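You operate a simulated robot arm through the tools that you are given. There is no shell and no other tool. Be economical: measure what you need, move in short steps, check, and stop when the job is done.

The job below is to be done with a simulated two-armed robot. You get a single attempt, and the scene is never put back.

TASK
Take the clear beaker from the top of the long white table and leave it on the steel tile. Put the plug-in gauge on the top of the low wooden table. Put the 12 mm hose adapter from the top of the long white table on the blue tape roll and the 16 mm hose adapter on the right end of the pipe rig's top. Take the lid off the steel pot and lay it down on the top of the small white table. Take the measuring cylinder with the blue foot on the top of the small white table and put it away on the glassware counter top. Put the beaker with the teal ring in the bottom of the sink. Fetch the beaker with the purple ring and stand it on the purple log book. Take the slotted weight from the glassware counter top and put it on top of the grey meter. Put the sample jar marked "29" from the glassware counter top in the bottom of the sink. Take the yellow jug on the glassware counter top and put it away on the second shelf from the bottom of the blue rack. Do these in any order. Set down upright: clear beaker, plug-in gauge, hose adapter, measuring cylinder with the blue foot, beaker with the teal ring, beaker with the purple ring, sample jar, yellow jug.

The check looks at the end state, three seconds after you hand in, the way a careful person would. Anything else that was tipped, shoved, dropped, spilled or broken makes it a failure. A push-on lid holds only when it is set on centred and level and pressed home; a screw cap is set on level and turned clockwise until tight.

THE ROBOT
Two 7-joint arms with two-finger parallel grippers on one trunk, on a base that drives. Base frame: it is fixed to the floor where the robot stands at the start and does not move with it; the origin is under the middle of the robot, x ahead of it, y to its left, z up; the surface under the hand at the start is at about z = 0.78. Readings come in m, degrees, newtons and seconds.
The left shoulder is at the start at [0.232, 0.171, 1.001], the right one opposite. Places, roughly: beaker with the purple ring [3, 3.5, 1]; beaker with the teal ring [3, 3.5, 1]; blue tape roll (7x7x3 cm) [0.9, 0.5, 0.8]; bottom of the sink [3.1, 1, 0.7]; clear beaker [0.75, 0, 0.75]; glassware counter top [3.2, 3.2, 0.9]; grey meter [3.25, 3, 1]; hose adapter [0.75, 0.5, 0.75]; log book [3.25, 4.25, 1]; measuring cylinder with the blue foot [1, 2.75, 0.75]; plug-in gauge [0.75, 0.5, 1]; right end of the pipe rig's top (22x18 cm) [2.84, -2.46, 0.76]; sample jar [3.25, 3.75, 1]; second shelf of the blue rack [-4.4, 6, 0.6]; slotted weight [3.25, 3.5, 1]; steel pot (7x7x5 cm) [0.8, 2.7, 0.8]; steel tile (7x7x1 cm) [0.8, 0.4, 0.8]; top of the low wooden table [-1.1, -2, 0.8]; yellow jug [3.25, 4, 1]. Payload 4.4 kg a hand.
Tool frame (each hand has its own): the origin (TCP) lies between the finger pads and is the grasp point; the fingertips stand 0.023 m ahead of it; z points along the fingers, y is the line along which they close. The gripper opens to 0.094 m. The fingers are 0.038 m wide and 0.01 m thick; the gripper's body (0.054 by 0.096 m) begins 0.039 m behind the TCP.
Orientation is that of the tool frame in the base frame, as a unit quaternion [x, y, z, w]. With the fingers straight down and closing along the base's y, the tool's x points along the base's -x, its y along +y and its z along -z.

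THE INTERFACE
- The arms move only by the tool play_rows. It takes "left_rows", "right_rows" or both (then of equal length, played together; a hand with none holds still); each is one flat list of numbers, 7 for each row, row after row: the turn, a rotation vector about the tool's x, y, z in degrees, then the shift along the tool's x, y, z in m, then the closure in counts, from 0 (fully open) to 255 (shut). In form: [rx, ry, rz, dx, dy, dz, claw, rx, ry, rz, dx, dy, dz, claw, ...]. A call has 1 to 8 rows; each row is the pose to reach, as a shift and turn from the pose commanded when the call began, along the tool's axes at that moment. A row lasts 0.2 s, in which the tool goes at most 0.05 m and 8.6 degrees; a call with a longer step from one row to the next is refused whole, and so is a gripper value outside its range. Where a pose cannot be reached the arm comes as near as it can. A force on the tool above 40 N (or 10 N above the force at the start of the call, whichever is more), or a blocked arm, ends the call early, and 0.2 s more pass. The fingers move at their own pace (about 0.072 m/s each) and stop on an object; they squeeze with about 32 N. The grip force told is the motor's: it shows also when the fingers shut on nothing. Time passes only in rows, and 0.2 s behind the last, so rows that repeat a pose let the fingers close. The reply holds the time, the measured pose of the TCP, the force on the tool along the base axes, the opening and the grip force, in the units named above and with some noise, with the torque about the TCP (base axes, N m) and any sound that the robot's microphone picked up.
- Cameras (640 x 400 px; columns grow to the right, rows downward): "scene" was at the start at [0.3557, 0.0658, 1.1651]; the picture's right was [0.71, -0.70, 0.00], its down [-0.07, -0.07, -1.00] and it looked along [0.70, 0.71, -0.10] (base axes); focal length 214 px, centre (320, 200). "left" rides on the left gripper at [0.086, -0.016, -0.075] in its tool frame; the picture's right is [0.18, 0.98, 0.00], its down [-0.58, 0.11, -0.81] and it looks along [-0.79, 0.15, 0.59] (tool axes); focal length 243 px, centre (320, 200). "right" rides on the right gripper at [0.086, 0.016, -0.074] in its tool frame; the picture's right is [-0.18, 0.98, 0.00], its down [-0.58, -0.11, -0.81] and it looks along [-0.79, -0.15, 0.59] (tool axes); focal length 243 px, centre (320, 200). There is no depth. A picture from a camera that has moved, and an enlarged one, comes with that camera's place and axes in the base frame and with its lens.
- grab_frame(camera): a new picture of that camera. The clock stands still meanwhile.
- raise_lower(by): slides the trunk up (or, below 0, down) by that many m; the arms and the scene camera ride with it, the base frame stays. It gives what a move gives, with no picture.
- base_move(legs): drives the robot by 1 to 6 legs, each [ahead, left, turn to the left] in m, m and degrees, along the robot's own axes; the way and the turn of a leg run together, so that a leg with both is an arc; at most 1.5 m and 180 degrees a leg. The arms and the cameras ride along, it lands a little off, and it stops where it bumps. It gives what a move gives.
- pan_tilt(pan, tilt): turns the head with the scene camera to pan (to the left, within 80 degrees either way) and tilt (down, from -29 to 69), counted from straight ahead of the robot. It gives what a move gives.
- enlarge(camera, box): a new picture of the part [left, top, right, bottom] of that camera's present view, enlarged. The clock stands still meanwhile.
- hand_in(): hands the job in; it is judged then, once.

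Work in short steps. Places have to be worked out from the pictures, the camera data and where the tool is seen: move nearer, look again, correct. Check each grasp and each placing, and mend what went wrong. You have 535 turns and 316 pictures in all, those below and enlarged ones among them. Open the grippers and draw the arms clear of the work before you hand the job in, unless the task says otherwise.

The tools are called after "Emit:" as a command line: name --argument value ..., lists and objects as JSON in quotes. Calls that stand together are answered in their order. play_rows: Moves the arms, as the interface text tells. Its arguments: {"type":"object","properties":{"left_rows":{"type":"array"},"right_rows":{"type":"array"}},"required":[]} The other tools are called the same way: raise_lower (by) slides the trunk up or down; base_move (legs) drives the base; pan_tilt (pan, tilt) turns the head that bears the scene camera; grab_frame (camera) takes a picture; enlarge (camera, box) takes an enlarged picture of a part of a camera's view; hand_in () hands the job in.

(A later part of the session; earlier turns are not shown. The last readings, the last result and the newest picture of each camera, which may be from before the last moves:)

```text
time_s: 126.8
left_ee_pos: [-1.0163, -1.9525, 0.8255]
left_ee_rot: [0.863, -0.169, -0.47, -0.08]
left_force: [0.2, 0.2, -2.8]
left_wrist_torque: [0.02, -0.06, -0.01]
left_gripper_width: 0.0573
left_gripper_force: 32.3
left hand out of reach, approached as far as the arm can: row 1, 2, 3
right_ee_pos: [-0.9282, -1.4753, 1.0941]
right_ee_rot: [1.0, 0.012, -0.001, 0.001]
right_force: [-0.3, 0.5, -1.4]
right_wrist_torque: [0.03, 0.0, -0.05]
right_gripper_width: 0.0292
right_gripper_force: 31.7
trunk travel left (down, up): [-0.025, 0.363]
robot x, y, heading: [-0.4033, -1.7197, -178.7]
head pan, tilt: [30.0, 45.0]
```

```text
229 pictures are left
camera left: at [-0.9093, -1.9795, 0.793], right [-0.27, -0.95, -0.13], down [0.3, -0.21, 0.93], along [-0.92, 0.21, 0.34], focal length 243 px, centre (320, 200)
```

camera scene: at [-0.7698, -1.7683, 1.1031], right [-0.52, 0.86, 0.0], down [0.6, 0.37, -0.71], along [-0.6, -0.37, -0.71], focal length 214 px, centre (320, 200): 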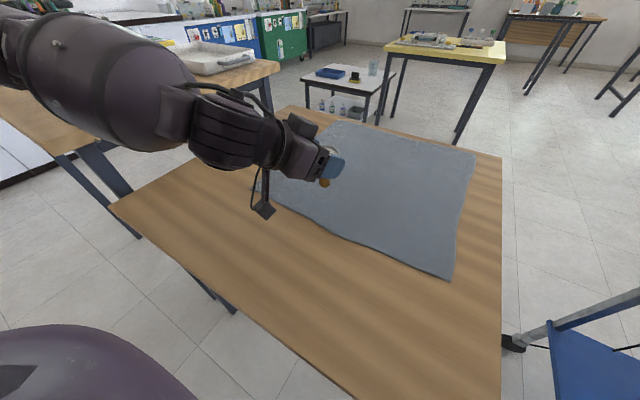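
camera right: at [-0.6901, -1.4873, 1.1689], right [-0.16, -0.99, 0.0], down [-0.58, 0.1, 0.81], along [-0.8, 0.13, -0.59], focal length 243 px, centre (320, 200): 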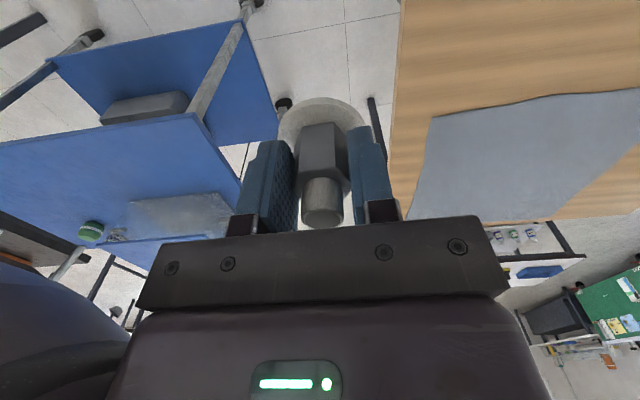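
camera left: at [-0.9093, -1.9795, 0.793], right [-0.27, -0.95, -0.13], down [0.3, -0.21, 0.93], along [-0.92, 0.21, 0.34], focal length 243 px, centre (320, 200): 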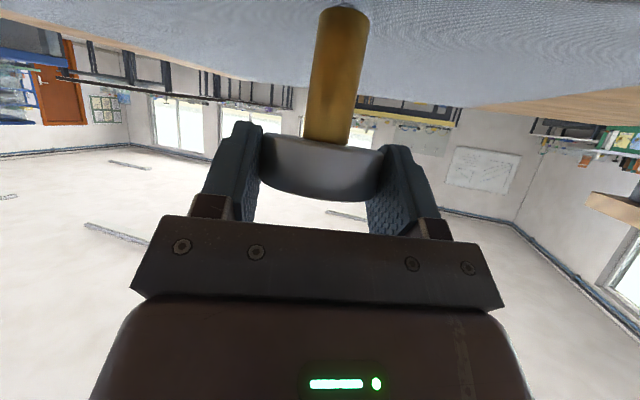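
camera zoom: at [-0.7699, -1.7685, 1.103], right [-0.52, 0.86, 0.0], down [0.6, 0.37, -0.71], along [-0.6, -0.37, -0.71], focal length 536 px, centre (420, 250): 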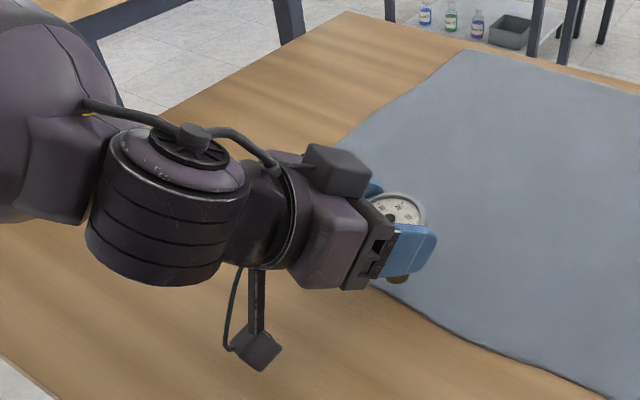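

The arm can't fold closer, so I lift 1 cm and back the base 8.5 cm to bring the gauge over bare wood.

Emit:
play_rows --left_rows '[0, 0, 0, -0.01, 0, -0.0066, 255]'

Emit:
base_move --legs '[[-0.09, 0, 0]]'

Emit:
enlarge --camera "scene" --box '[180, 100, 380, 260]'

Emit:
grab_frame --camera "right"

```text
time_s: 127.2
left_ee_pos: [-1.0203, -1.9527, 0.8368]
left_ee_rot: [0.862, -0.168, -0.471, -0.08]
left_force: [-0.2, 0.3, -2.0]
left_wrist_torque: [-0.03, -0.02, 0.0]
left_gripper_width: 0.0574
left_gripper_force: 32.3
left hand out of reach, approached as far as the arm can: row 1
right_ee_pos: [-0.9282, -1.4771, 1.0958]
right_ee_rot: [1.0, 0.011, -0.001, 0.003]
right_force: [-0.3, 0.0, -0.4]
right_wrist_torque: [0.03, 0.01, 0.01]
right_gripper_width: 0.029
right_gripper_force: 32.0
trunk travel left (down, up): [-0.025, 0.363]
robot x, y, heading: [-0.4087, -1.7195, -178.8]
head pan, tilt: [30.0, 45.0]
```

```text
time_s: 128.3
left_ee_pos: [-0.9301, -1.9497, 0.8365]
left_ee_rot: [0.863, -0.169, -0.47, -0.08]
left_force: [0.0, -0.1, -2.3]
left_wrist_torque: [-0.04, 0.01, -0.01]
left_gripper_width: 0.0574
left_gripper_force: 32.6
right_ee_pos: [-0.8361, -1.473, 1.0957]
right_ee_rot: [1.0, 0.012, -0.002, 0.001]
right_force: [0.1, -0.6, -1.3]
right_wrist_torque: [0.03, 0.03, 0.01]
right_gripper_width: 0.0291
right_gripper_force: 31.9
trunk travel left (down, up): [-0.025, 0.363]
robot x, y, heading: [-0.3148, -1.7158, -178.6]
head pan, tilt: [30.0, 45.0]
```

```text
2.50 times, centred on (280, 180) of scene
camera zoom: at [-0.6789, -1.7663, 1.1033], right [-0.52, 0.86, 0.0], down [0.6, 0.37, -0.71], along [-0.61, -0.37, -0.71], focal length 536 px, centre (420, 250)
```

zoom: 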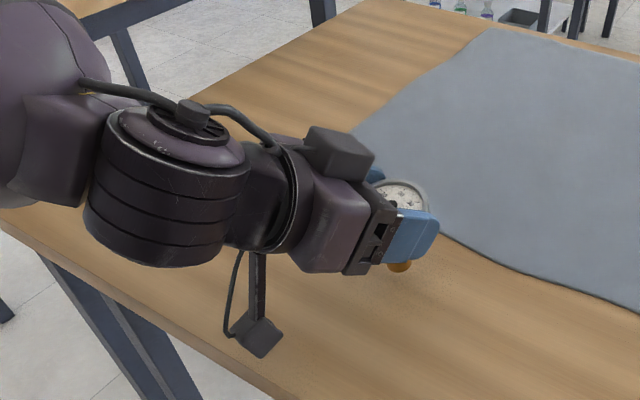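

```text
227 pictures are left
camera right: at [-0.7485, -1.4883, 1.1702], right [-0.16, -0.99, 0.0], down [-0.58, 0.1, 0.81], along [-0.8, 0.13, -0.59], focal length 243 px, centre (320, 200)
```

right: 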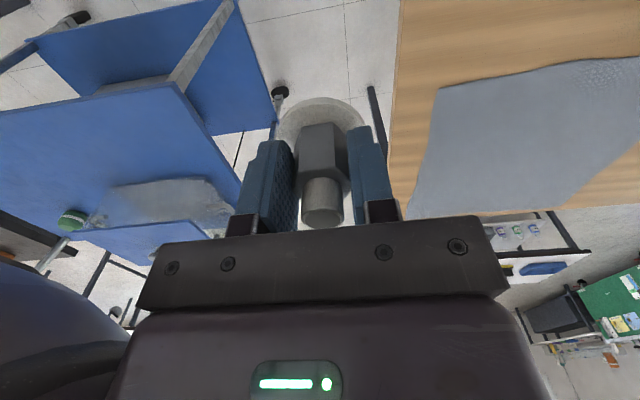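

Over bare wood. I lower 1.6 cm first and check force.

Emit:
play_rows --left_rows '[0, 0, 0, 0.0067, 0, 0.0044, 255, 0, 0, 0, 0.0117, 0, 0.0076, 255, 0, 0, 0, 0.0142, 0, 0.0093, 255]'

Emit:
grab_frame --camera "left"

```text
time_s: 129.1
left_ee_pos: [-0.93, -1.95, 0.8212]
left_ee_rot: [0.861, -0.169, -0.472, -0.079]
left_force: [1.6, -2.2, 9.4]
left_wrist_torque: [-0.07, -0.11, -0.01]
left_gripper_width: 0.0575
left_gripper_force: 32.1
right_ee_pos: [-0.8362, -1.4734, 1.0961]
right_ee_rot: [1.0, 0.011, -0.002, 0.001]
right_force: [0.2, -1.3, -0.7]
right_wrist_torque: [-0.01, 0.0, -0.02]
right_gripper_width: 0.029
right_gripper_force: 32.3
trunk travel left (down, up): [-0.025, 0.363]
robot x, y, heading: [-0.3143, -1.7192, -178.8]
head pan, tilt: [30.0, 45.0]
```

```text
226 pictures are left
camera left: at [-0.8234, -1.9777, 0.7883], right [-0.27, -0.95, -0.13], down [0.31, -0.21, 0.93], along [-0.91, 0.21, 0.35], focal length 243 px, centre (320, 200)
```

left: 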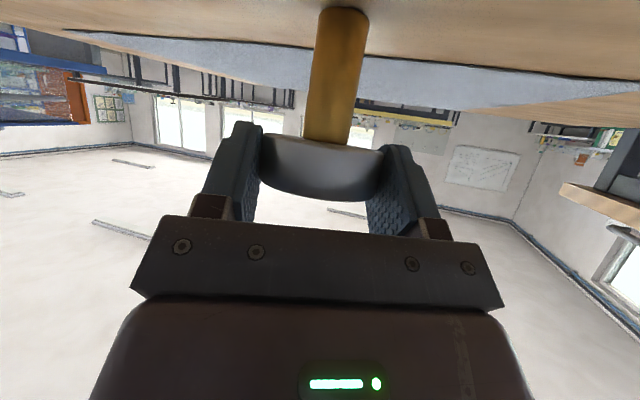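

Contact (9 N), and the plug axis matches the vertical. I press briefly to seat it, unload, and open very gradually.

Emit:
play_rows --left_rows '[0, 0, 0, 0.002, 0, 0.0013, 255, 0, 0, 0, 0.002, 0, 0.0013, 255, 0, 0, 0, -0.0012, 0, -0.0008, 255, 0, 0, 0, -0.0012, 0, -0.0008, 255, 0, 0, 0, -0.0012, 0, -0.0008, 98, 0, 0, 0, -0.0012, 0, -0.0008, 95, 0, 0, 0, -0.0012, 0, -0.0008, 92, 0, 0, 0, -0.0012, 0, -0.0008, 88]'

Emit:
grab_frame --camera "left"

```text
time_s: 130.9
left_ee_pos: [-0.9306, -1.9517, 0.8204]
left_ee_rot: [0.863, -0.168, -0.47, -0.08]
left_force: [0.2, -0.6, -0.1]
left_wrist_torque: [-0.05, 0.01, -0.05]
left_gripper_width: 0.0617
left_gripper_force: 0.3
right_ee_pos: [-0.8367, -1.4734, 1.0956]
right_ee_rot: [1.0, 0.011, 0.0, 0.002]
right_force: [0.8, 0.1, -1.0]
right_wrist_torque: [0.0, -0.03, 0.0]
right_gripper_width: 0.0289
right_gripper_force: 32.4
trunk travel left (down, up): [-0.025, 0.363]
robot x, y, heading: [-0.3155, -1.718, -179.0]
head pan, tilt: [30.0, 45.0]
```

```text
225 pictures are left
camera left: at [-0.8236, -1.9778, 0.7881], right [-0.27, -0.95, -0.13], down [0.3, -0.21, 0.93], along [-0.92, 0.21, 0.34], focal length 243 px, centre (320, 200)
```

left: 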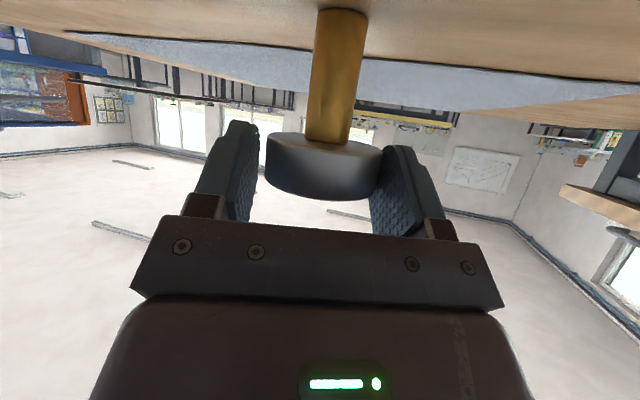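

It stands free. I open fully and slowly, then retreat along the tool axis.

Emit:
play_rows --left_rows '[0, 0, 0, 0, 0, 0, 75, 0, 0, 0, 0, 0, 0, 55, 0, 0, 0, 0, 0, 0, 30, 0, 0, 0, 0, 0, 0, 0, 0, 0, 0, 0, 0, 0, 0, 0, 0, 0, 0, 0, -0.02, 0, 0, 0, 0, 0, 0, -0.05, 0, 0, 0, 0, 0, 0, -0.09, 0]'

Emit:
enlarge --camera "scene" --box '[180, 100, 380, 260]'

```text
time_s: 132.7
left_ee_pos: [-0.9232, -1.9932, 0.8479]
left_ee_rot: [0.862, -0.169, -0.471, -0.081]
left_force: [0.3, 0.3, 0.4]
left_wrist_torque: [-0.02, 0.03, 0.0]
left_gripper_width: 0.094
left_gripper_force: 0.0
left hand out of reach, approached as far as the arm can: row 6, 7, 8
right_ee_pos: [-0.8358, -1.4742, 1.0959]
right_ee_rot: [1.0, 0.012, -0.002, 0.002]
right_force: [0.0, -0.2, -0.5]
right_wrist_torque: [-0.03, -0.02, 0.02]
right_gripper_width: 0.0287
right_gripper_force: 32.1
trunk travel left (down, up): [-0.025, 0.363]
robot x, y, heading: [-0.3156, -1.718, -178.8]
head pan, tilt: [30.0, 45.0]
```

```text
2.50 times, centred on (280, 180) of scene
camera zoom: at [-0.6788, -1.7664, 1.1035], right [-0.52, 0.86, 0.0], down [0.6, 0.37, -0.71], along [-0.61, -0.37, -0.71], focal length 536 px, centre (420, 250)
```

zoom: 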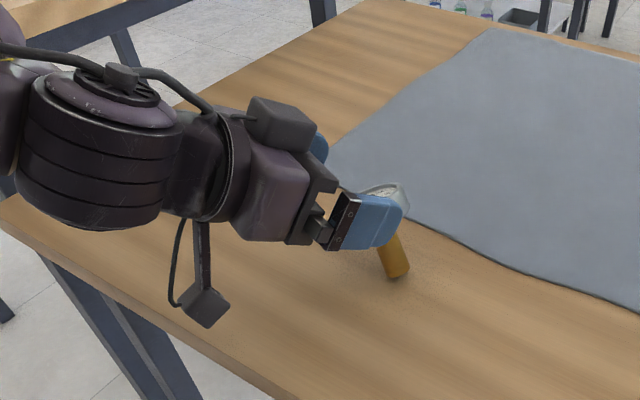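

The retreat was deflected sideways (reach limit) and may be touching the gauge. I look immediately from the left camera.

Emit:
grab_frame --camera "left"

Emit:
enlarge --camera "right" --box '[380, 60, 640, 220]'

```text
223 pictures are left
camera left: at [-0.8177, -2.0195, 0.8153], right [-0.27, -0.95, -0.13], down [0.3, -0.21, 0.93], along [-0.92, 0.21, 0.35], focal length 243 px, centre (320, 200)
```

left: 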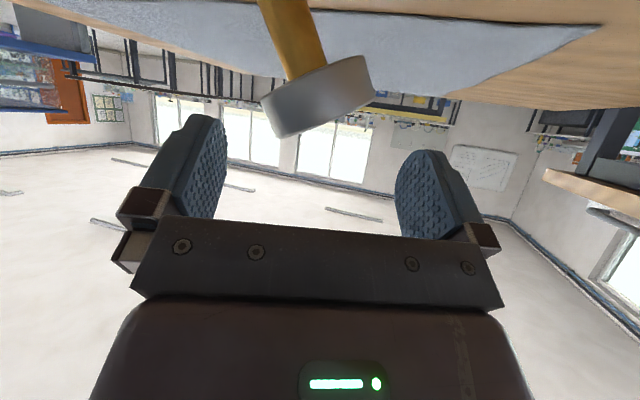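

```text
2.46 times, centred on (510, 140) of right
camera zoom: at [-0.7483, -1.4884, 1.1705], right [-0.16, -0.99, 0.0], down [-0.58, 0.1, 0.81], along [-0.8, 0.13, -0.59], focal length 597 px, centre (-148, 348)
```

zoom: 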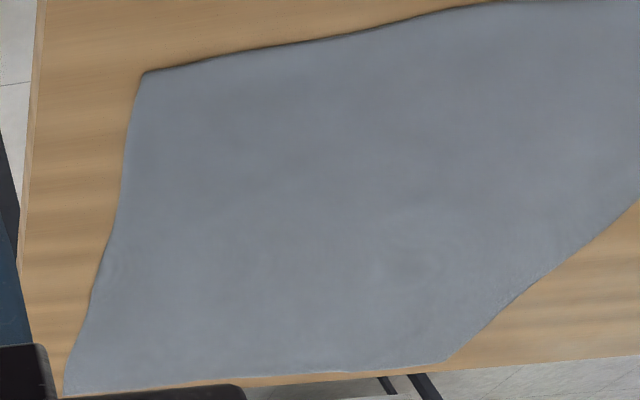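

The gauge is tipping. I let it settle without moving, then look.

Emit:
play_rows --left_rows '[0, 0, 0, 0, 0, 0, 0, 0, 0, 0, 0, 0, 0, 0, 0, 0, 0, 0, 0, 0, 0]'

Emit:
grab_frame --camera "left"

Emit:
enlarge --camera "scene" --box '[180, 100, 380, 260]'

```text
time_s: 133.5
left_ee_pos: [-0.9246, -1.9934, 0.8469]
left_ee_rot: [0.863, -0.169, -0.47, -0.08]
left_force: [-0.1, 0.3, 0.4]
left_wrist_torque: [0.01, -0.06, -0.01]
left_gripper_width: 0.0942
left_gripper_force: 0.1
right_ee_pos: [-0.8368, -1.4745, 1.0951]
right_ee_rot: [1.0, 0.012, -0.001, 0.001]
right_force: [-0.6, -1.0, -1.2]
right_wrist_torque: [0.0, 0.02, 0.0]
right_gripper_width: 0.0289
right_gripper_force: 32.0
trunk travel left (down, up): [-0.025, 0.363]
robot x, y, heading: [-0.3161, -1.7143, -178.7]
head pan, tilt: [30.0, 45.0]
```

```text
221 pictures are left
camera left: at [-0.8182, -2.0192, 0.8147], right [-0.27, -0.95, -0.13], down [0.3, -0.21, 0.93], along [-0.92, 0.21, 0.34], focal length 243 px, centre (320, 200)
```

left: 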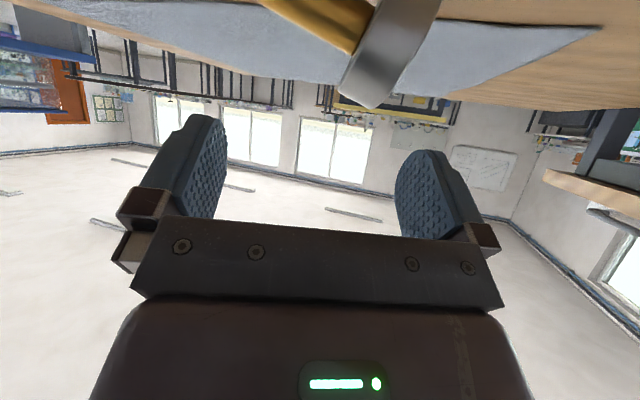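

```text
2.50 times, centred on (280, 180) of scene
camera zoom: at [-0.6794, -1.7662, 1.1031], right [-0.52, 0.86, 0.0], down [0.6, 0.37, -0.71], along [-0.6, -0.37, -0.71], focal length 536 px, centre (420, 250)
```

zoom: 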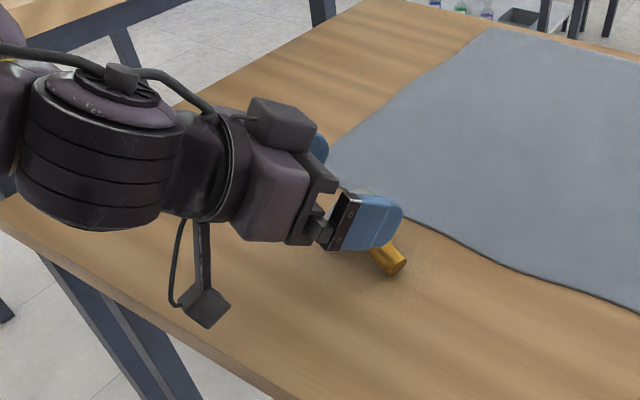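

It's lying again, dial toward −y. I raise the hand and return it to vertical to look; next time I'll work with the gauge farther out (~0.75 m) so the arm can retreat freely.

Emit:
play_rows --left_rows '[0, 0, 0, -0.04, 0, -0.026, 0, 0, 0, 0, -0.08, 0, -0.052, 0, 0, 8.5, 0, -0.11, 0, -0.075, 0, 0, 17, 0, -0.125, 0, -0.09, 0, 0, 25.5, 0, -0.125, 0, -0.09, 0, 0, 34, 0, -0.125, 0, -0.09, 0, 0, 42.5, 0, -0.125, 0, -0.09, 0, 0, 51, 0, -0.125, 0, -0.09, 0]'

Emit:
pan_tilt --pan 20 --tilt 45

Emit:
enlarge --camera "scene" --box '[160, 140, 360, 300]'

Emit:
grab_frame --camera "left"

```text
time_s: 135.3
left_ee_pos: [-0.9152, -1.993, 1.0001]
left_ee_rot: [0.981, -0.186, -0.052, 0.001]
left_force: [-0.4, 0.9, 0.4]
left_wrist_torque: [-0.02, 0.02, 0.02]
left_gripper_width: 0.0942
left_gripper_force: 0.2
left hand out of reach, approached as far as the arm can: row 1, 2
right_ee_pos: [-0.8368, -1.474, 1.0952]
right_ee_rot: [1.0, 0.012, 0.0, 0.001]
right_force: [0.4, 0.0, -1.4]
right_wrist_torque: [0.02, 0.03, 0.02]
right_gripper_width: 0.0289
right_gripper_force: 31.9
trunk travel left (down, up): [-0.025, 0.363]
robot x, y, heading: [-0.3147, -1.7197, -178.8]
head pan, tilt: [30.0, 45.0]
```

```text
time_s: 136.0
left_ee_pos: [-0.9148, -1.9929, 1.0011]
left_ee_rot: [0.981, -0.187, -0.053, 0.0]
left_force: [-0.3, 0.1, -0.1]
left_wrist_torque: [0.0, 0.03, 0.02]
left_gripper_width: 0.094
left_gripper_force: 0.1
right_ee_pos: [-0.8366, -1.4737, 1.0959]
right_ee_rot: [1.0, 0.012, 0.0, 0.001]
right_force: [1.1, -0.2, -1.2]
right_wrist_torque: [-0.02, 0.0, 0.01]
right_gripper_width: 0.029
right_gripper_force: 32.3
trunk travel left (down, up): [-0.025, 0.363]
robot x, y, heading: [-0.3168, -1.7206, -178.6]
head pan, tilt: [20.0, 45.0]
```

```text
2.50 times, centred on (260, 220) of scene
camera zoom: at [-0.6857, -1.7535, 1.1031], right [-0.36, 0.93, 0.0], down [0.66, 0.26, -0.71], along [-0.66, -0.26, -0.71], focal length 536 px, centre (470, 150)
```

zoom: 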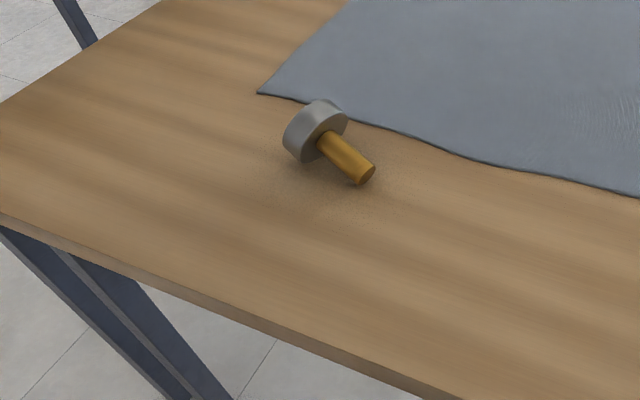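

```text
218 pictures are left
camera left: at [-0.8229, -2.0118, 1.0654], right [-0.19, -0.98, 0.0], down [-0.49, 0.1, 0.86], along [-0.85, 0.16, -0.5], focal length 243 px, centre (320, 200)
```

left: 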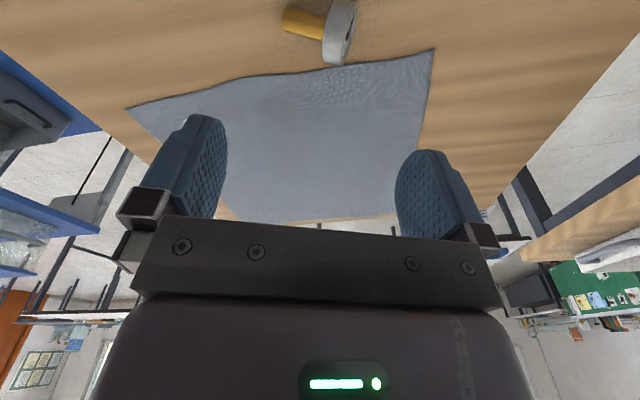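

New lie: dial centre ≈(−0.959,−2.007,0.778), axis direction −104°. I rotate the left hand to match (camera side +y, fingers tilted 35°), staying high.

Emit:
play_rows --left_rows '[1.975, 2.423, -7.352, -0.003, 0.013, 0, 0, 3.95, 4.846, -14.7, -0.006, 0.026, 0, 0, 5.92, 7.27, -22.06, -0.009, 0.039, 0, 0, 7.9, 9.69, -29.4, -0.012, 0.052, 0, 0, 9.87, 12.1, -36.76, -0.015, 0.065, 0, 0, 11.85, 14.54, -44.1, -0.018, 0.078, 0, 0, 13.82, 16.96, -51.46, -0.021, 0.09, 0, 0, 15.8, 19.38, -58.8, -0.0236, 0.103, 0.0045, 0]'

Emit:
play_rows --left_rows '[1.975, 2.423, -7.352, 0, 0, 0, 0, 3.95, 4.846, -14.7, 0, 0, 0, 0, 5.92, 7.27, -22.06, 0, 0, 0, 0, 7.9, 9.69, -29.4, 0, 0, 0, 0, 9.87, 12.1, -36.76, 0, 0, 0, 0, 9.87, 12.1, -36.76, 0, 0, 0, 0]'

Emit:
grab_frame --camera "left"

```text
time_s: 137.8
left_ee_pos: [-0.975, -2.0814, 0.9999]
left_ee_rot: [0.932, 0.313, 0.137, -0.124]
left_force: [-0.1, 0.4, -0.1]
left_wrist_torque: [0.0, -0.02, 0.0]
left_gripper_width: 0.0941
left_gripper_force: 0.0
right_ee_pos: [-0.8387, -1.4734, 1.0952]
right_ee_rot: [1.0, 0.012, -0.001, 0.001]
right_force: [0.4, 0.0, -1.2]
right_wrist_torque: [0.0, -0.03, 0.03]
right_gripper_width: 0.029
right_gripper_force: 31.4
trunk travel left (down, up): [-0.025, 0.363]
robot x, y, heading: [-0.3189, -1.7175, -178.6]
head pan, tilt: [20.0, 45.0]
```

```text
time_s: 139.2
left_ee_pos: [-0.9755, -2.0801, 1.0018]
left_ee_rot: [0.753, 0.586, 0.238, -0.184]
left_force: [-0.5, 0.0, 0.4]
left_wrist_torque: [-0.01, -0.05, -0.02]
left_gripper_width: 0.0941
left_gripper_force: 0.1
right_ee_pos: [-0.8369, -1.4729, 1.095]
right_ee_rot: [1.0, 0.012, -0.001, 0.002]
right_force: [-0.2, -0.1, -1.6]
right_wrist_torque: [0.02, 0.01, 0.0]
right_gripper_width: 0.029
right_gripper_force: 32.1
trunk travel left (down, up): [-0.025, 0.363]
robot x, y, heading: [-0.3129, -1.7198, -178.8]
head pan, tilt: [20.0, 45.0]
```

```text
217 pictures are left
camera left: at [-0.9853, -2.0498, 1.111], right [0.99, -0.09, 0.11], down [-0.12, -0.94, 0.33], along [0.07, -0.34, -0.94], focal length 243 px, centre (320, 200)
```

left: 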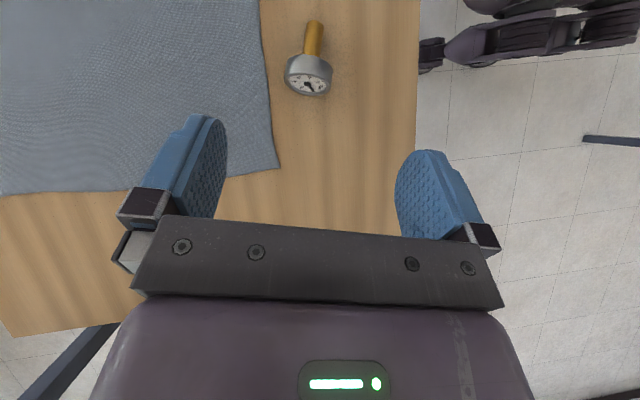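

The dial sits where computed. I go down the tilted approach to straddle the dial.

Emit:
play_rows --left_rows '[0, 0, 0, -0.033, -0.0013, 0.03, 0, 0, 0, 0, -0.0662, -0.0027, 0.06, 0, 0, 0, 0, -0.0662, -0.0027, 0.105, 0, 0, 0, 0, -0.0662, -0.0027, 0.15, 0, 0, 0, 0, -0.0662, -0.0027, 0.19, 0, 0, 0, 0, -0.0662, -0.0027, 0.2153, 0]'

Emit:
grab_frame --camera "left"

```text
time_s: 140.6
left_ee_pos: [-0.9593, -2.0121, 0.785]
left_ee_rot: [0.753, 0.586, 0.238, -0.184]
left_force: [0.4, -0.5, 0.0]
left_wrist_torque: [0.0, 0.01, -0.01]
left_gripper_width: 0.0941
left_gripper_force: 0.0
right_ee_pos: [-0.8376, -1.4733, 1.0953]
right_ee_rot: [1.0, 0.012, -0.001, 0.002]
right_force: [0.2, 0.6, -1.1]
right_wrist_torque: [0.02, 0.0, 0.0]
right_gripper_width: 0.029
right_gripper_force: 31.6
trunk travel left (down, up): [-0.025, 0.363]
robot x, y, heading: [-0.3169, -1.7155, -178.7]
head pan, tilt: [20.0, 45.0]
```

```text
216 pictures are left
camera left: at [-0.9707, -1.9818, 0.896], right [0.99, -0.1, 0.11], down [-0.13, -0.94, 0.33], along [0.07, -0.34, -0.94], focal length 243 px, centre (320, 200)
```

left: 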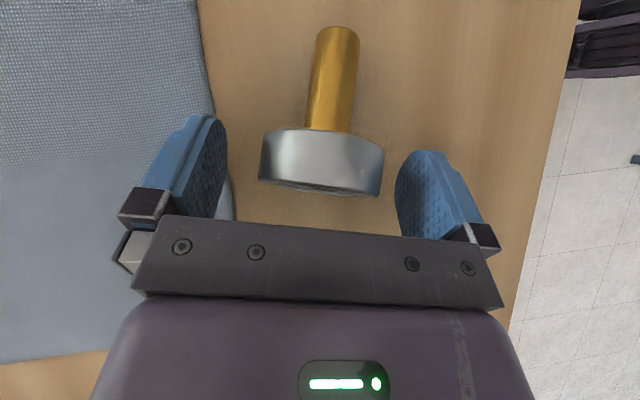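

Centred. Close and lift straight up.

Emit:
play_rows --left_rows '[0, 0, 0, 0, 0, 0, 255, 0, 0, 0, 0, 0, 0, 255, 0, 0, 0, 0, 0, 0, 255, 0, 0, 0, 0, 0, 0, 255, 0, 0, 0, 0.028, 0, -0.04, 255, 0, 0, 0, 0.056, 0, -0.08, 255, 0, 0, 0, 0.084, 0, -0.12, 255]'

Emit:
grab_frame --camera "left"

```text
time_s: 142.2
left_ee_pos: [-0.9609, -2.0119, 0.9338]
left_ee_rot: [0.753, 0.586, 0.237, -0.183]
left_force: [-0.1, 0.1, -1.7]
left_wrist_torque: [-0.02, 0.07, 0.01]
left_gripper_width: 0.0575
left_gripper_force: 32.1
right_ee_pos: [-0.8355, -1.4732, 1.0965]
right_ee_rot: [1.0, 0.012, -0.001, 0.002]
right_force: [0.3, -0.7, -2.0]
right_wrist_torque: [-0.01, -0.02, 0.0]
right_gripper_width: 0.0291
right_gripper_force: 31.9
trunk travel left (down, up): [-0.025, 0.363]
robot x, y, heading: [-0.3192, -1.718, -178.6]
head pan, tilt: [20.0, 45.0]
```

```text
215 pictures are left
camera left: at [-0.9699, -1.9816, 1.0429], right [0.99, -0.1, 0.11], down [-0.13, -0.94, 0.33], along [0.07, -0.34, -0.94], focal length 243 px, centre (320, 200)
```

left: 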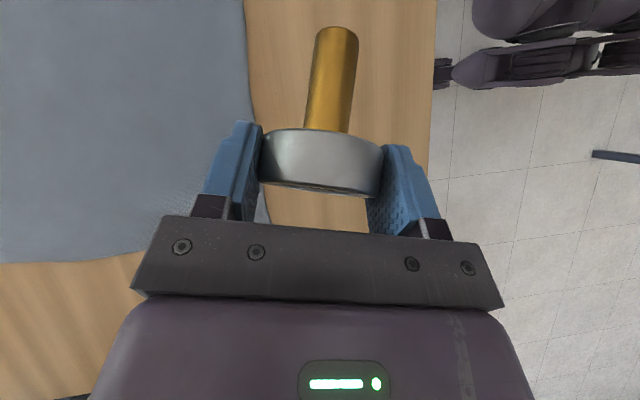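

Held well. I now swing −68° about the closing axis (plug goes down).

Emit:
play_rows --left_rows '[0, -8.5, 0, 0, 0, 0, 255, 0, -17, 0, 0, 0, 0, 255, 0, -25.5, 0, 0, 0, 0, 255, 0, -34, 0, 0, 0, 0, 255, 0, -42.5, 0, 0, 0, 0, 255, 0, -51, 0, 0, 0, 0, 255, 0, -59.5, 0, 0, 0, 0, 255, 0, -68, 0, 0, 0, 0, 255]'

Emit:
grab_frame --camera "left"

Emit:
enlarge --camera "scene" --box '[100, 80, 340, 260]'

```text
time_s: 144.0
left_ee_pos: [-0.9623, -2.0112, 0.932]
left_ee_rot: [0.757, 0.588, -0.224, 0.175]
left_force: [0.4, 0.1, -2.8]
left_wrist_torque: [0.01, 0.03, 0.01]
left_gripper_width: 0.0575
left_gripper_force: 32.6
right_ee_pos: [-0.8378, -1.4726, 1.0941]
right_ee_rot: [1.0, 0.012, -0.001, 0.002]
right_force: [-0.1, 0.1, -0.9]
right_wrist_torque: [0.02, -0.02, -0.01]
right_gripper_width: 0.0291
right_gripper_force: 31.8
trunk travel left (down, up): [-0.025, 0.363]
robot x, y, heading: [-0.3176, -1.7149, -178.6]
head pan, tilt: [20.0, 45.0]
```

```text
214 pictures are left
camera left: at [-0.9506, -1.8996, 0.9471], right [0.99, -0.09, -0.1], down [0.09, -0.07, 0.99], along [-0.1, -0.99, -0.06], focal length 243 px, centre (320, 200)
```

left: 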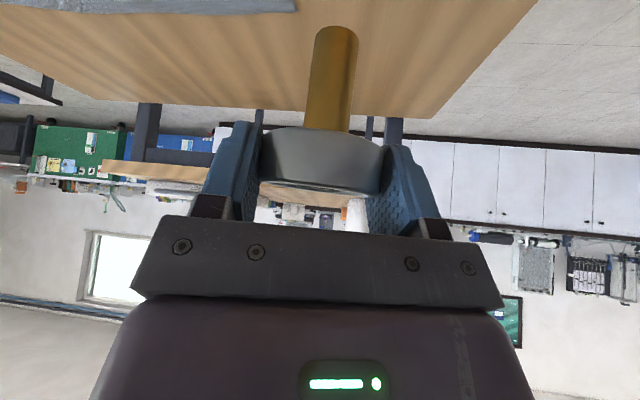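

```text
2.22 times, centred on (220, 170) of scene
camera zoom: at [-0.6862, -1.7535, 1.1029], right [-0.36, 0.93, 0.0], down [0.66, 0.26, -0.71], along [-0.66, -0.26, -0.71], focal length 477 px, centre (542, 267)
```

zoom: 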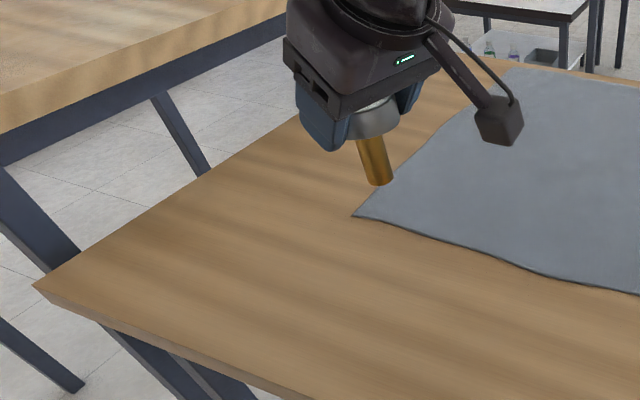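

The gauge is vertical within ~2° and over bare wood. I lower to z≈0.835.

Emit:
play_rows --left_rows '[0, 0, 0, 0.0218, 0, 0.0335, 255, 0, 0, 0, 0.0436, 0, 0.067, 255, 0, 0, 0, 0.0529, 0, 0.0812, 255]'

Emit:
play_rows --left_rows '[0, 0, 0, 0.0027, 0, 0.0042, 255, 0, 0, 0, 0.0044, 0, 0.0067, 255, 0, 0, 0, 0.006, 0, 0.0092, 255]'

Emit:
grab_frame --camera "left"

```text
time_s: 144.8
left_ee_pos: [-0.9616, -2.0123, 0.8337]
left_ee_rot: [0.757, 0.589, -0.224, 0.174]
left_force: [-0.3, 0.7, -2.8]
left_wrist_torque: [-0.01, -0.03, 0.03]
left_gripper_width: 0.0574
left_gripper_force: 31.8
right_ee_pos: [-0.8376, -1.4736, 1.0948]
right_ee_rot: [1.0, 0.011, -0.002, 0.002]
right_force: [-0.8, -0.1, -1.2]
right_wrist_torque: [0.02, -0.01, 0.03]
right_gripper_width: 0.029
right_gripper_force: 32.1
trunk travel left (down, up): [-0.025, 0.363]
robot x, y, heading: [-0.3189, -1.7154, -178.7]
head pan, tilt: [20.0, 45.0]
```

```text
time_s: 145.6
left_ee_pos: [-0.9619, -2.0135, 0.8241]
left_ee_rot: [0.757, 0.589, -0.225, 0.174]
left_force: [-0.4, 0.2, -1.6]
left_wrist_torque: [0.0, -0.01, -0.01]
left_gripper_width: 0.0572
left_gripper_force: 31.8
right_ee_pos: [-0.8377, -1.4739, 1.0955]
right_ee_rot: [1.0, 0.01, -0.001, 0.002]
right_force: [0.1, 0.0, -0.5]
right_wrist_torque: [0.02, 0.01, 0.0]
right_gripper_width: 0.0291
right_gripper_force: 32.1
trunk travel left (down, up): [-0.025, 0.363]
robot x, y, heading: [-0.3159, -1.717, -178.7]
head pan, tilt: [20.0, 45.0]
```

```text
212 pictures are left
camera left: at [-0.9503, -1.8998, 0.8397], right [0.99, -0.09, -0.1], down [0.09, -0.07, 0.99], along [-0.1, -0.99, -0.06], focal length 243 px, centre (320, 200)
```

left: 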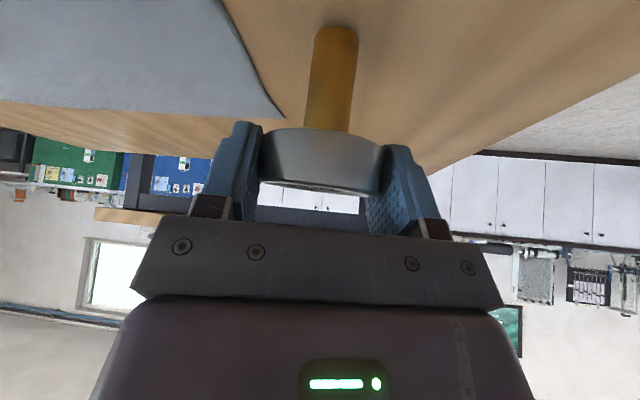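

Still no contact. I lower further by small steps.

Emit:
play_rows --left_rows '[0, 0, 0, 0.0016, 0, 0.0025, 255, 0, 0, 0, 0.0027, 0, 0.0042, 255, 0, 0, 0, 0.0038, 0, 0.0059, 255]'

```text
time_s: 146.4
left_ee_pos: [-0.9606, -2.013, 0.8213]
left_ee_rot: [0.756, 0.589, -0.227, 0.174]
left_force: [2.6, -4.9, 22.8]
left_wrist_torque: [-0.61, -0.06, -0.02]
left_gripper_width: 0.0573
left_gripper_force: 32.4
right_ee_pos: [-0.8357, -1.474, 1.0968]
right_ee_rot: [1.0, 0.012, -0.002, 0.001]
right_force: [-0.7, -0.4, -0.7]
right_wrist_torque: [0.01, 0.0, 0.0]
right_gripper_width: 0.0292
right_gripper_force: 32.3
trunk travel left (down, up): [-0.025, 0.363]
robot x, y, heading: [-0.3143, -1.719, -178.5]
head pan, tilt: [20.0, 45.0]
```

Contact torque shows it rests on its −y edge, i.e. ~3° short of vertical. I lift 4 mm, rotate −3°, and touch again.

Emit:
play_rows --left_rows '[0, 0, 0, -0.0038, 0, -0.0059, 255, 0, -3, 0, -0.0038, 0, -0.0059, 255, 0, -3, 0, -0.0038, 0, -0.0059, 255]'

Emit:
play_rows --left_rows '[0, 0, 0, 0.0016, 0, 0.0025, 255, 0, 0, 0, 0.003, 0, 0.0047, 255, 0, 0, 0, 0.0035, 0, 0.0055, 255]'

```text
time_s: 147.2
left_ee_pos: [-0.9602, -2.0121, 0.8247]
left_ee_rot: [0.751, 0.584, -0.244, 0.191]
left_force: [-0.2, 0.2, -1.7]
left_wrist_torque: [-0.01, 0.02, -0.03]
left_gripper_width: 0.0572
left_gripper_force: 31.9
right_ee_pos: [-0.8376, -1.4738, 1.0945]
right_ee_rot: [1.0, 0.012, -0.001, 0.002]
right_force: [-0.5, -0.2, -0.3]
right_wrist_torque: [0.01, -0.01, 0.0]
right_gripper_width: 0.0289
right_gripper_force: 32.1
trunk travel left (down, up): [-0.025, 0.363]
robot x, y, heading: [-0.3139, -1.7194, -178.6]
head pan, tilt: [20.0, 45.0]
```

```text
time_s: 148.0
left_ee_pos: [-0.9608, -2.0129, 0.8203]
left_ee_rot: [0.751, 0.584, -0.245, 0.188]
left_force: [2.0, -1.7, 13.7]
left_wrist_torque: [-0.25, 0.01, 0.06]
left_gripper_width: 0.0573
left_gripper_force: 31.6
right_ee_pos: [-0.8365, -1.4741, 1.0961]
right_ee_rot: [1.0, 0.011, -0.002, 0.002]
right_force: [0.1, 0.1, -1.1]
right_wrist_torque: [-0.04, -0.03, -0.04]
right_gripper_width: 0.0291
right_gripper_force: 32.0
trunk travel left (down, up): [-0.025, 0.363]
robot x, y, heading: [-0.3183, -1.7187, -178.7]
head pan, tilt: [20.0, 45.0]
```

Contact is now nearly centred under the plug axis. I unload and open gradually.

Emit:
play_rows --left_rows '[0, 0, 0, -0.0013, 0, -0.002, 255, 0, 0, 0, -0.0013, 0, -0.002, 255, 0, 0, 0, -0.0013, 0, -0.002, 98, 0, 0, 0, -0.0013, 0, -0.002, 95, 0, 0, 0, -0.0013, 0, -0.002, 92, 0, 0, 0, -0.0013, 0, -0.002, 86, 0, 0, 0, -0.0013, 0, -0.002, 75]'

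Emit:
grab_frame --camera "left"

```text
time_s: 149.6
left_ee_pos: [-0.9611, -2.0125, 0.8216]
left_ee_rot: [0.751, 0.583, -0.244, 0.189]
left_force: [-0.2, -0.9, -0.7]
left_wrist_torque: [0.01, -0.03, -0.02]
left_gripper_width: 0.0667
left_gripper_force: 0.0
right_ee_pos: [-0.8376, -1.4743, 1.0955]
right_ee_rot: [1.0, 0.012, -0.001, 0.002]
right_force: [0.2, 0.3, -1.3]
right_wrist_torque: [0.0, 0.02, 0.0]
right_gripper_width: 0.0292
right_gripper_force: 32.2
trunk travel left (down, up): [-0.025, 0.363]
robot x, y, heading: [-0.3137, -1.7156, -178.9]
head pan, tilt: [20.0, 45.0]
```

```text
211 pictures are left
camera left: at [-0.9496, -1.8992, 0.8299], right [0.99, -0.1, -0.11], down [0.11, -0.02, 0.99], along [-0.1, -0.99, -0.01], focal length 243 px, centre (320, 200)
```

left: 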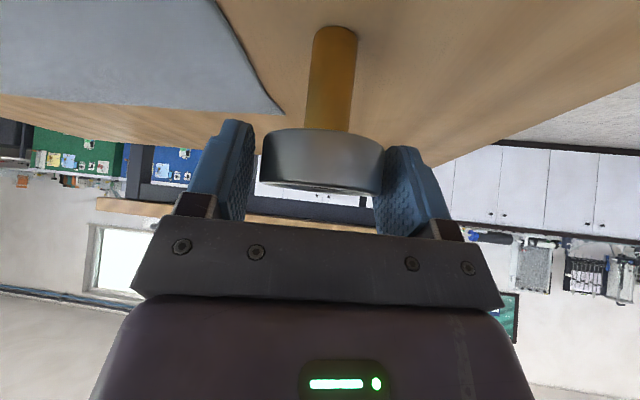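

It stands. I open the rest slowly while holding still.

Emit:
play_rows --left_rows '[0, 0, 0, 0, 0, 0, 60, 0, 0, 0, 0, 0, 0, 45, 0, 0, 0, 0, 0, 0, 25, 0, 0, 0, 0, 0, 0, 0, 0, 0, 0, 0, 0, 0, 0, 0, 0, 0, 0, 0, -0.015, 0]'

Emit:
grab_frame --camera "left"

```text
time_s: 151.0
left_ee_pos: [-0.9586, -2.0044, 0.8324]
left_ee_rot: [0.751, 0.583, -0.244, 0.19]
left_force: [-0.4, -0.3, -0.5]
left_wrist_torque: [0.01, -0.03, -0.02]
left_gripper_width: 0.0941
left_gripper_force: 0.0
right_ee_pos: [-0.8373, -1.4734, 1.0958]
right_ee_rot: [1.0, 0.011, -0.002, 0.002]
right_force: [-0.4, 0.2, -1.7]
right_wrist_torque: [0.01, -0.02, -0.01]
right_gripper_width: 0.0289
right_gripper_force: 31.7
trunk travel left (down, up): [-0.025, 0.363]
robot x, y, heading: [-0.3146, -1.716, -178.7]
head pan, tilt: [20.0, 45.0]
```

```text
210 pictures are left
camera left: at [-0.9478, -1.8907, 0.842], right [0.99, -0.1, -0.11], down [0.11, -0.02, 0.99], along [-0.1, -0.99, -0.01], focal length 243 px, centre (320, 200)
```

left: 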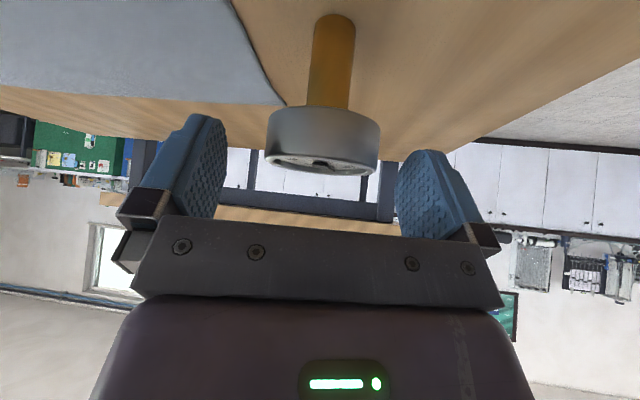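

Upright and free. I retreat along the tool axis.

Emit:
play_rows --left_rows '[0, 0, 0, 0, 0, -0.03, 0, 0, 0, 0, 0, 0, -0.07, 0, 0, 0, 0, -0.02, 0, -0.11, 0, 0, 0, 0, -0.06, 0, -0.13, 0]'

Emit:
enlarge --camera "scene" --box '[160, 120, 360, 280]'

```text
time_s: 152.0
left_ee_pos: [-0.9518, -1.9784, 0.9719]
left_ee_rot: [0.75, 0.584, -0.243, 0.19]
left_force: [0.4, -0.5, -0.1]
left_wrist_torque: [0.04, 0.01, -0.01]
left_gripper_width: 0.0941
left_gripper_force: 0.1
right_ee_pos: [-0.8365, -1.4738, 1.0971]
right_ee_rot: [1.0, 0.011, -0.002, 0.002]
right_force: [-0.2, 0.0, -0.4]
right_wrist_torque: [-0.01, 0.01, -0.03]
right_gripper_width: 0.0289
right_gripper_force: 32.1
trunk travel left (down, up): [-0.025, 0.363]
robot x, y, heading: [-0.316, -1.72, -178.7]
head pan, tilt: [20.0, 45.0]
```

```text
2.50 times, centred on (260, 200) of scene
camera zoom: at [-0.6849, -1.7539, 1.1035], right [-0.36, 0.93, 0.0], down [0.66, 0.26, -0.71], along [-0.66, -0.26, -0.71], focal length 536 px, centre (470, 200)
```

zoom: 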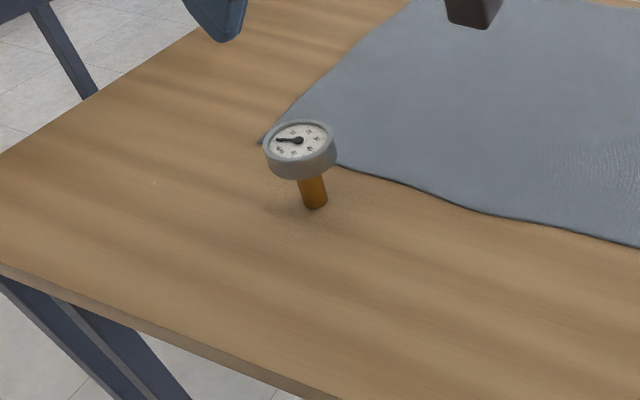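

Gauge is upright on the low wooden table. I bring the left hand back to a neutral tucked pose.

Emit:
play_rows --left_rows '[2.4, 3.0, 7.3, -0.0065, 0.025, -0.0152, 0, 4.8, 6.1, 14.6, -0.013, 0.05, -0.0305, 0, 7.1, 9.1, 21.9, -0.0195, 0.075, -0.0457, 0, 9.5, 12.2, 29.2, -0.026, 0.1, -0.061, 0, 11.9, 15.2, 36.5, -0.0325, 0.124, -0.076, 0, 14.3, 18.2, 43.9, -0.039, 0.149, -0.0915, 0, 16.7, 21.3, 51.2, -0.0455, 0.174, -0.107, 0, 19, 24.3, 58.5, -0.052, 0.1986, -0.122, 0]'

Emit:
play_rows --left_rows '[2.4, 3.0, 7.3, 0, 0, 0, 0, 4.8, 6.1, 14.6, 0, 0, 0, 0]'

Emit:
base_move --legs '[[-0.15, 0, 0], [0, 0, 90]]'

Emit:
pan_tilt --pan 40 --tilt 15

Emit:
grab_frame --camera "scene"

```text
time_s: 153.8
left_ee_pos: [-0.7504, -1.9971, 1.1017]
left_ee_rot: [0.99, 0.126, -0.053, 0.042]
left_force: [0.3, 0.4, -0.2]
left_wrist_torque: [0.02, -0.01, 0.02]
left_gripper_width: 0.0939
left_gripper_force: 0.1
right_ee_pos: [-0.8369, -1.4721, 1.0949]
right_ee_rot: [1.0, 0.011, -0.002, 0.002]
right_force: [0.2, -0.7, -1.6]
right_wrist_torque: [-0.01, -0.01, 0.04]
right_gripper_width: 0.0289
right_gripper_force: 32.1
trunk travel left (down, up): [-0.025, 0.363]
robot x, y, heading: [-0.3175, -1.7208, -179.1]
head pan, tilt: [20.0, 45.0]
```

```text
time_s: 154.4
left_ee_pos: [-0.7526, -1.9972, 1.1015]
left_ee_rot: [1.0, -0.001, 0.0, 0.001]
left_force: [-0.3, 0.1, -0.3]
left_wrist_torque: [0.0, 0.0, 0.0]
left_gripper_width: 0.0941
left_gripper_force: 0.1
right_ee_pos: [-0.8371, -1.4741, 1.0948]
right_ee_rot: [1.0, 0.011, 0.0, 0.002]
right_force: [-0.3, -0.3, -1.2]
right_wrist_torque: [-0.02, 0.02, 0.02]
right_gripper_width: 0.0289
right_gripper_force: 31.3
trunk travel left (down, up): [-0.025, 0.363]
robot x, y, heading: [-0.3178, -1.7176, -178.7]
head pan, tilt: [20.0, 45.0]
```

```text
time_s: 159.6
left_ee_pos: [0.1099, -2.1542, 1.1027]
left_ee_rot: [0.71, 0.705, 0.0, 0.001]
left_force: [-0.2, -0.6, 0.5]
left_wrist_torque: [0.03, -0.01, 0.01]
left_gripper_width: 0.0939
left_gripper_force: 0.0
right_ee_pos: [-0.415, -2.234, 1.0956]
right_ee_rot: [0.702, 0.712, 0.001, 0.002]
right_force: [0.7, 0.6, -1.7]
right_wrist_torque: [0.02, -0.02, 0.0]
right_gripper_width: 0.0288
right_gripper_force: 32.3
trunk travel left (down, up): [-0.025, 0.363]
robot x, y, heading: [-0.1684, -1.715, -89.1]
head pan, tilt: [20.0, 45.0]
```

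```text
time_s: 160.6
left_ee_pos: [0.1104, -2.1533, 1.1013]
left_ee_rot: [0.709, 0.705, 0.0, 0.002]
left_force: [-0.2, -0.1, 0.6]
left_wrist_torque: [0.0, -0.02, -0.02]
left_gripper_width: 0.094
left_gripper_force: 0.0
right_ee_pos: [-0.4138, -2.2335, 1.0962]
right_ee_rot: [0.701, 0.713, 0.002, 0.002]
right_force: [-0.5, 0.0, -1.8]
right_wrist_torque: [-0.01, 0.01, 0.0]
right_gripper_width: 0.0289
right_gripper_force: 31.8
trunk travel left (down, up): [-0.025, 0.363]
robot x, y, heading: [-0.1663, -1.7151, -89.4]
head pan, tilt: [40.0, 15.0]
```

```text
208 pictures are left
camera scene: at [-0.1023, -2.0782, 1.1498], right [-0.76, -0.65, 0.0], down [-0.17, 0.2, -0.97], along [0.63, -0.73, -0.26], focal length 214 px, centre (320, 200)
```

scene: 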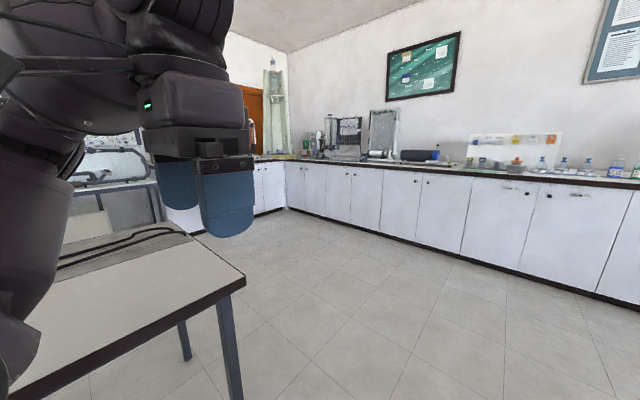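

The corridor south of the long table is clear. I drive south to y≈−3.0 and turn to face +x.

Emit:
base_move --legs '[[1.3, 0.1, 0], [0, 0, 89]]'

Emit:
pan_tilt --pan 0 --tilt 12

Emit:
grab_frame --camera "scene"

```text
time_s: 170.9
left_ee_pos: [0.3958, -2.7555, 1.1027]
left_ee_rot: [0.013, 1.0, 0.001, 0.001]
left_force: [0.3, -0.7, 0.1]
left_wrist_torque: [0.02, 0.02, 0.03]
left_gripper_width: 0.0941
left_gripper_force: 0.0
right_ee_pos: [0.4675, -3.28, 1.0953]
right_ee_rot: [0.001, 1.0, 0.001, 0.001]
right_force: [-0.3, 0.2, -1.1]
right_wrist_torque: [0.02, -0.01, -0.01]
right_gripper_width: 0.029
right_gripper_force: 32.0
trunk travel left (down, up): [-0.025, 0.363]
robot x, y, heading: [-0.0477, -3.0189, -0.3]
head pan, tilt: [40.0, 15.0]
```

```text
time_s: 172.0
left_ee_pos: [0.3969, -2.7563, 1.1029]
left_ee_rot: [0.013, 1.0, 0.001, 0.0]
left_force: [-0.6, -0.6, 0.3]
left_wrist_torque: [0.03, 0.02, -0.02]
left_gripper_width: 0.0939
left_gripper_force: 0.0
right_ee_pos: [0.468, -3.2812, 1.0962]
right_ee_rot: [0.001, 1.0, 0.002, 0.0]
right_force: [0.0, 0.3, -1.7]
right_wrist_torque: [0.0, 0.04, 0.01]
right_gripper_width: 0.029
right_gripper_force: 32.1
trunk travel left (down, up): [-0.025, 0.363]
robot x, y, heading: [-0.0488, -3.0239, -0.1]
head pan, tilt: [0.0, 12.0]
```

```text
207 pictures are left
camera scene: at [0.3376, -3.0257, 1.1548], right [0.0, -1.0, 0.0], down [-0.21, 0.0, -0.98], along [0.98, 0.0, -0.21], focal length 214 px, centre (320, 200)
```

scene: 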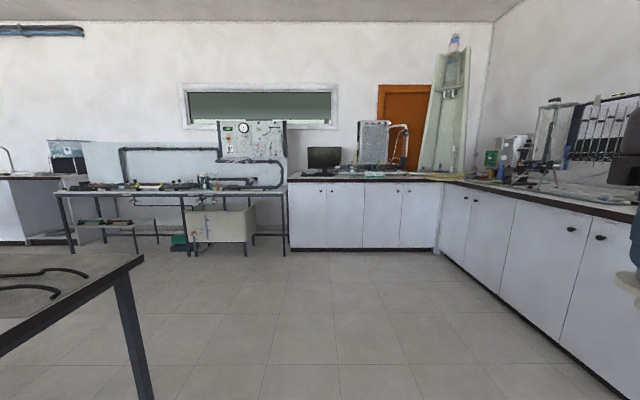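

The pipe rig is ahead-left. I zoom in on its right end.

Emit:
enlarge --camera "scene" --box '[60, 110, 300, 260]'

```text
2.67 times, centred on (180, 185) of scene
camera zoom: at [0.3376, -3.0257, 1.1548], right [0.0, -1.0, 0.0], down [-0.21, 0.0, -0.98], along [0.98, 0.0, -0.21], focal length 572 px, centre (693, 240)
```

zoom: 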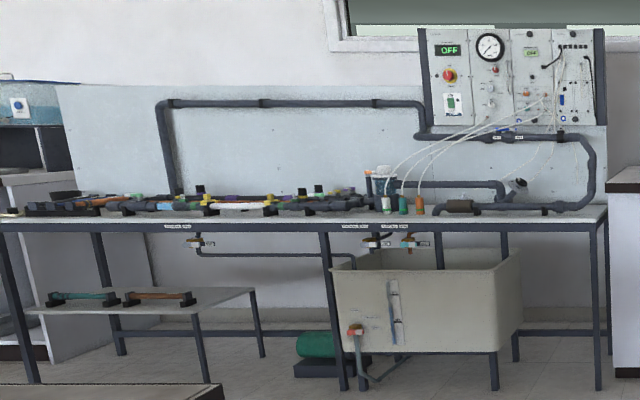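

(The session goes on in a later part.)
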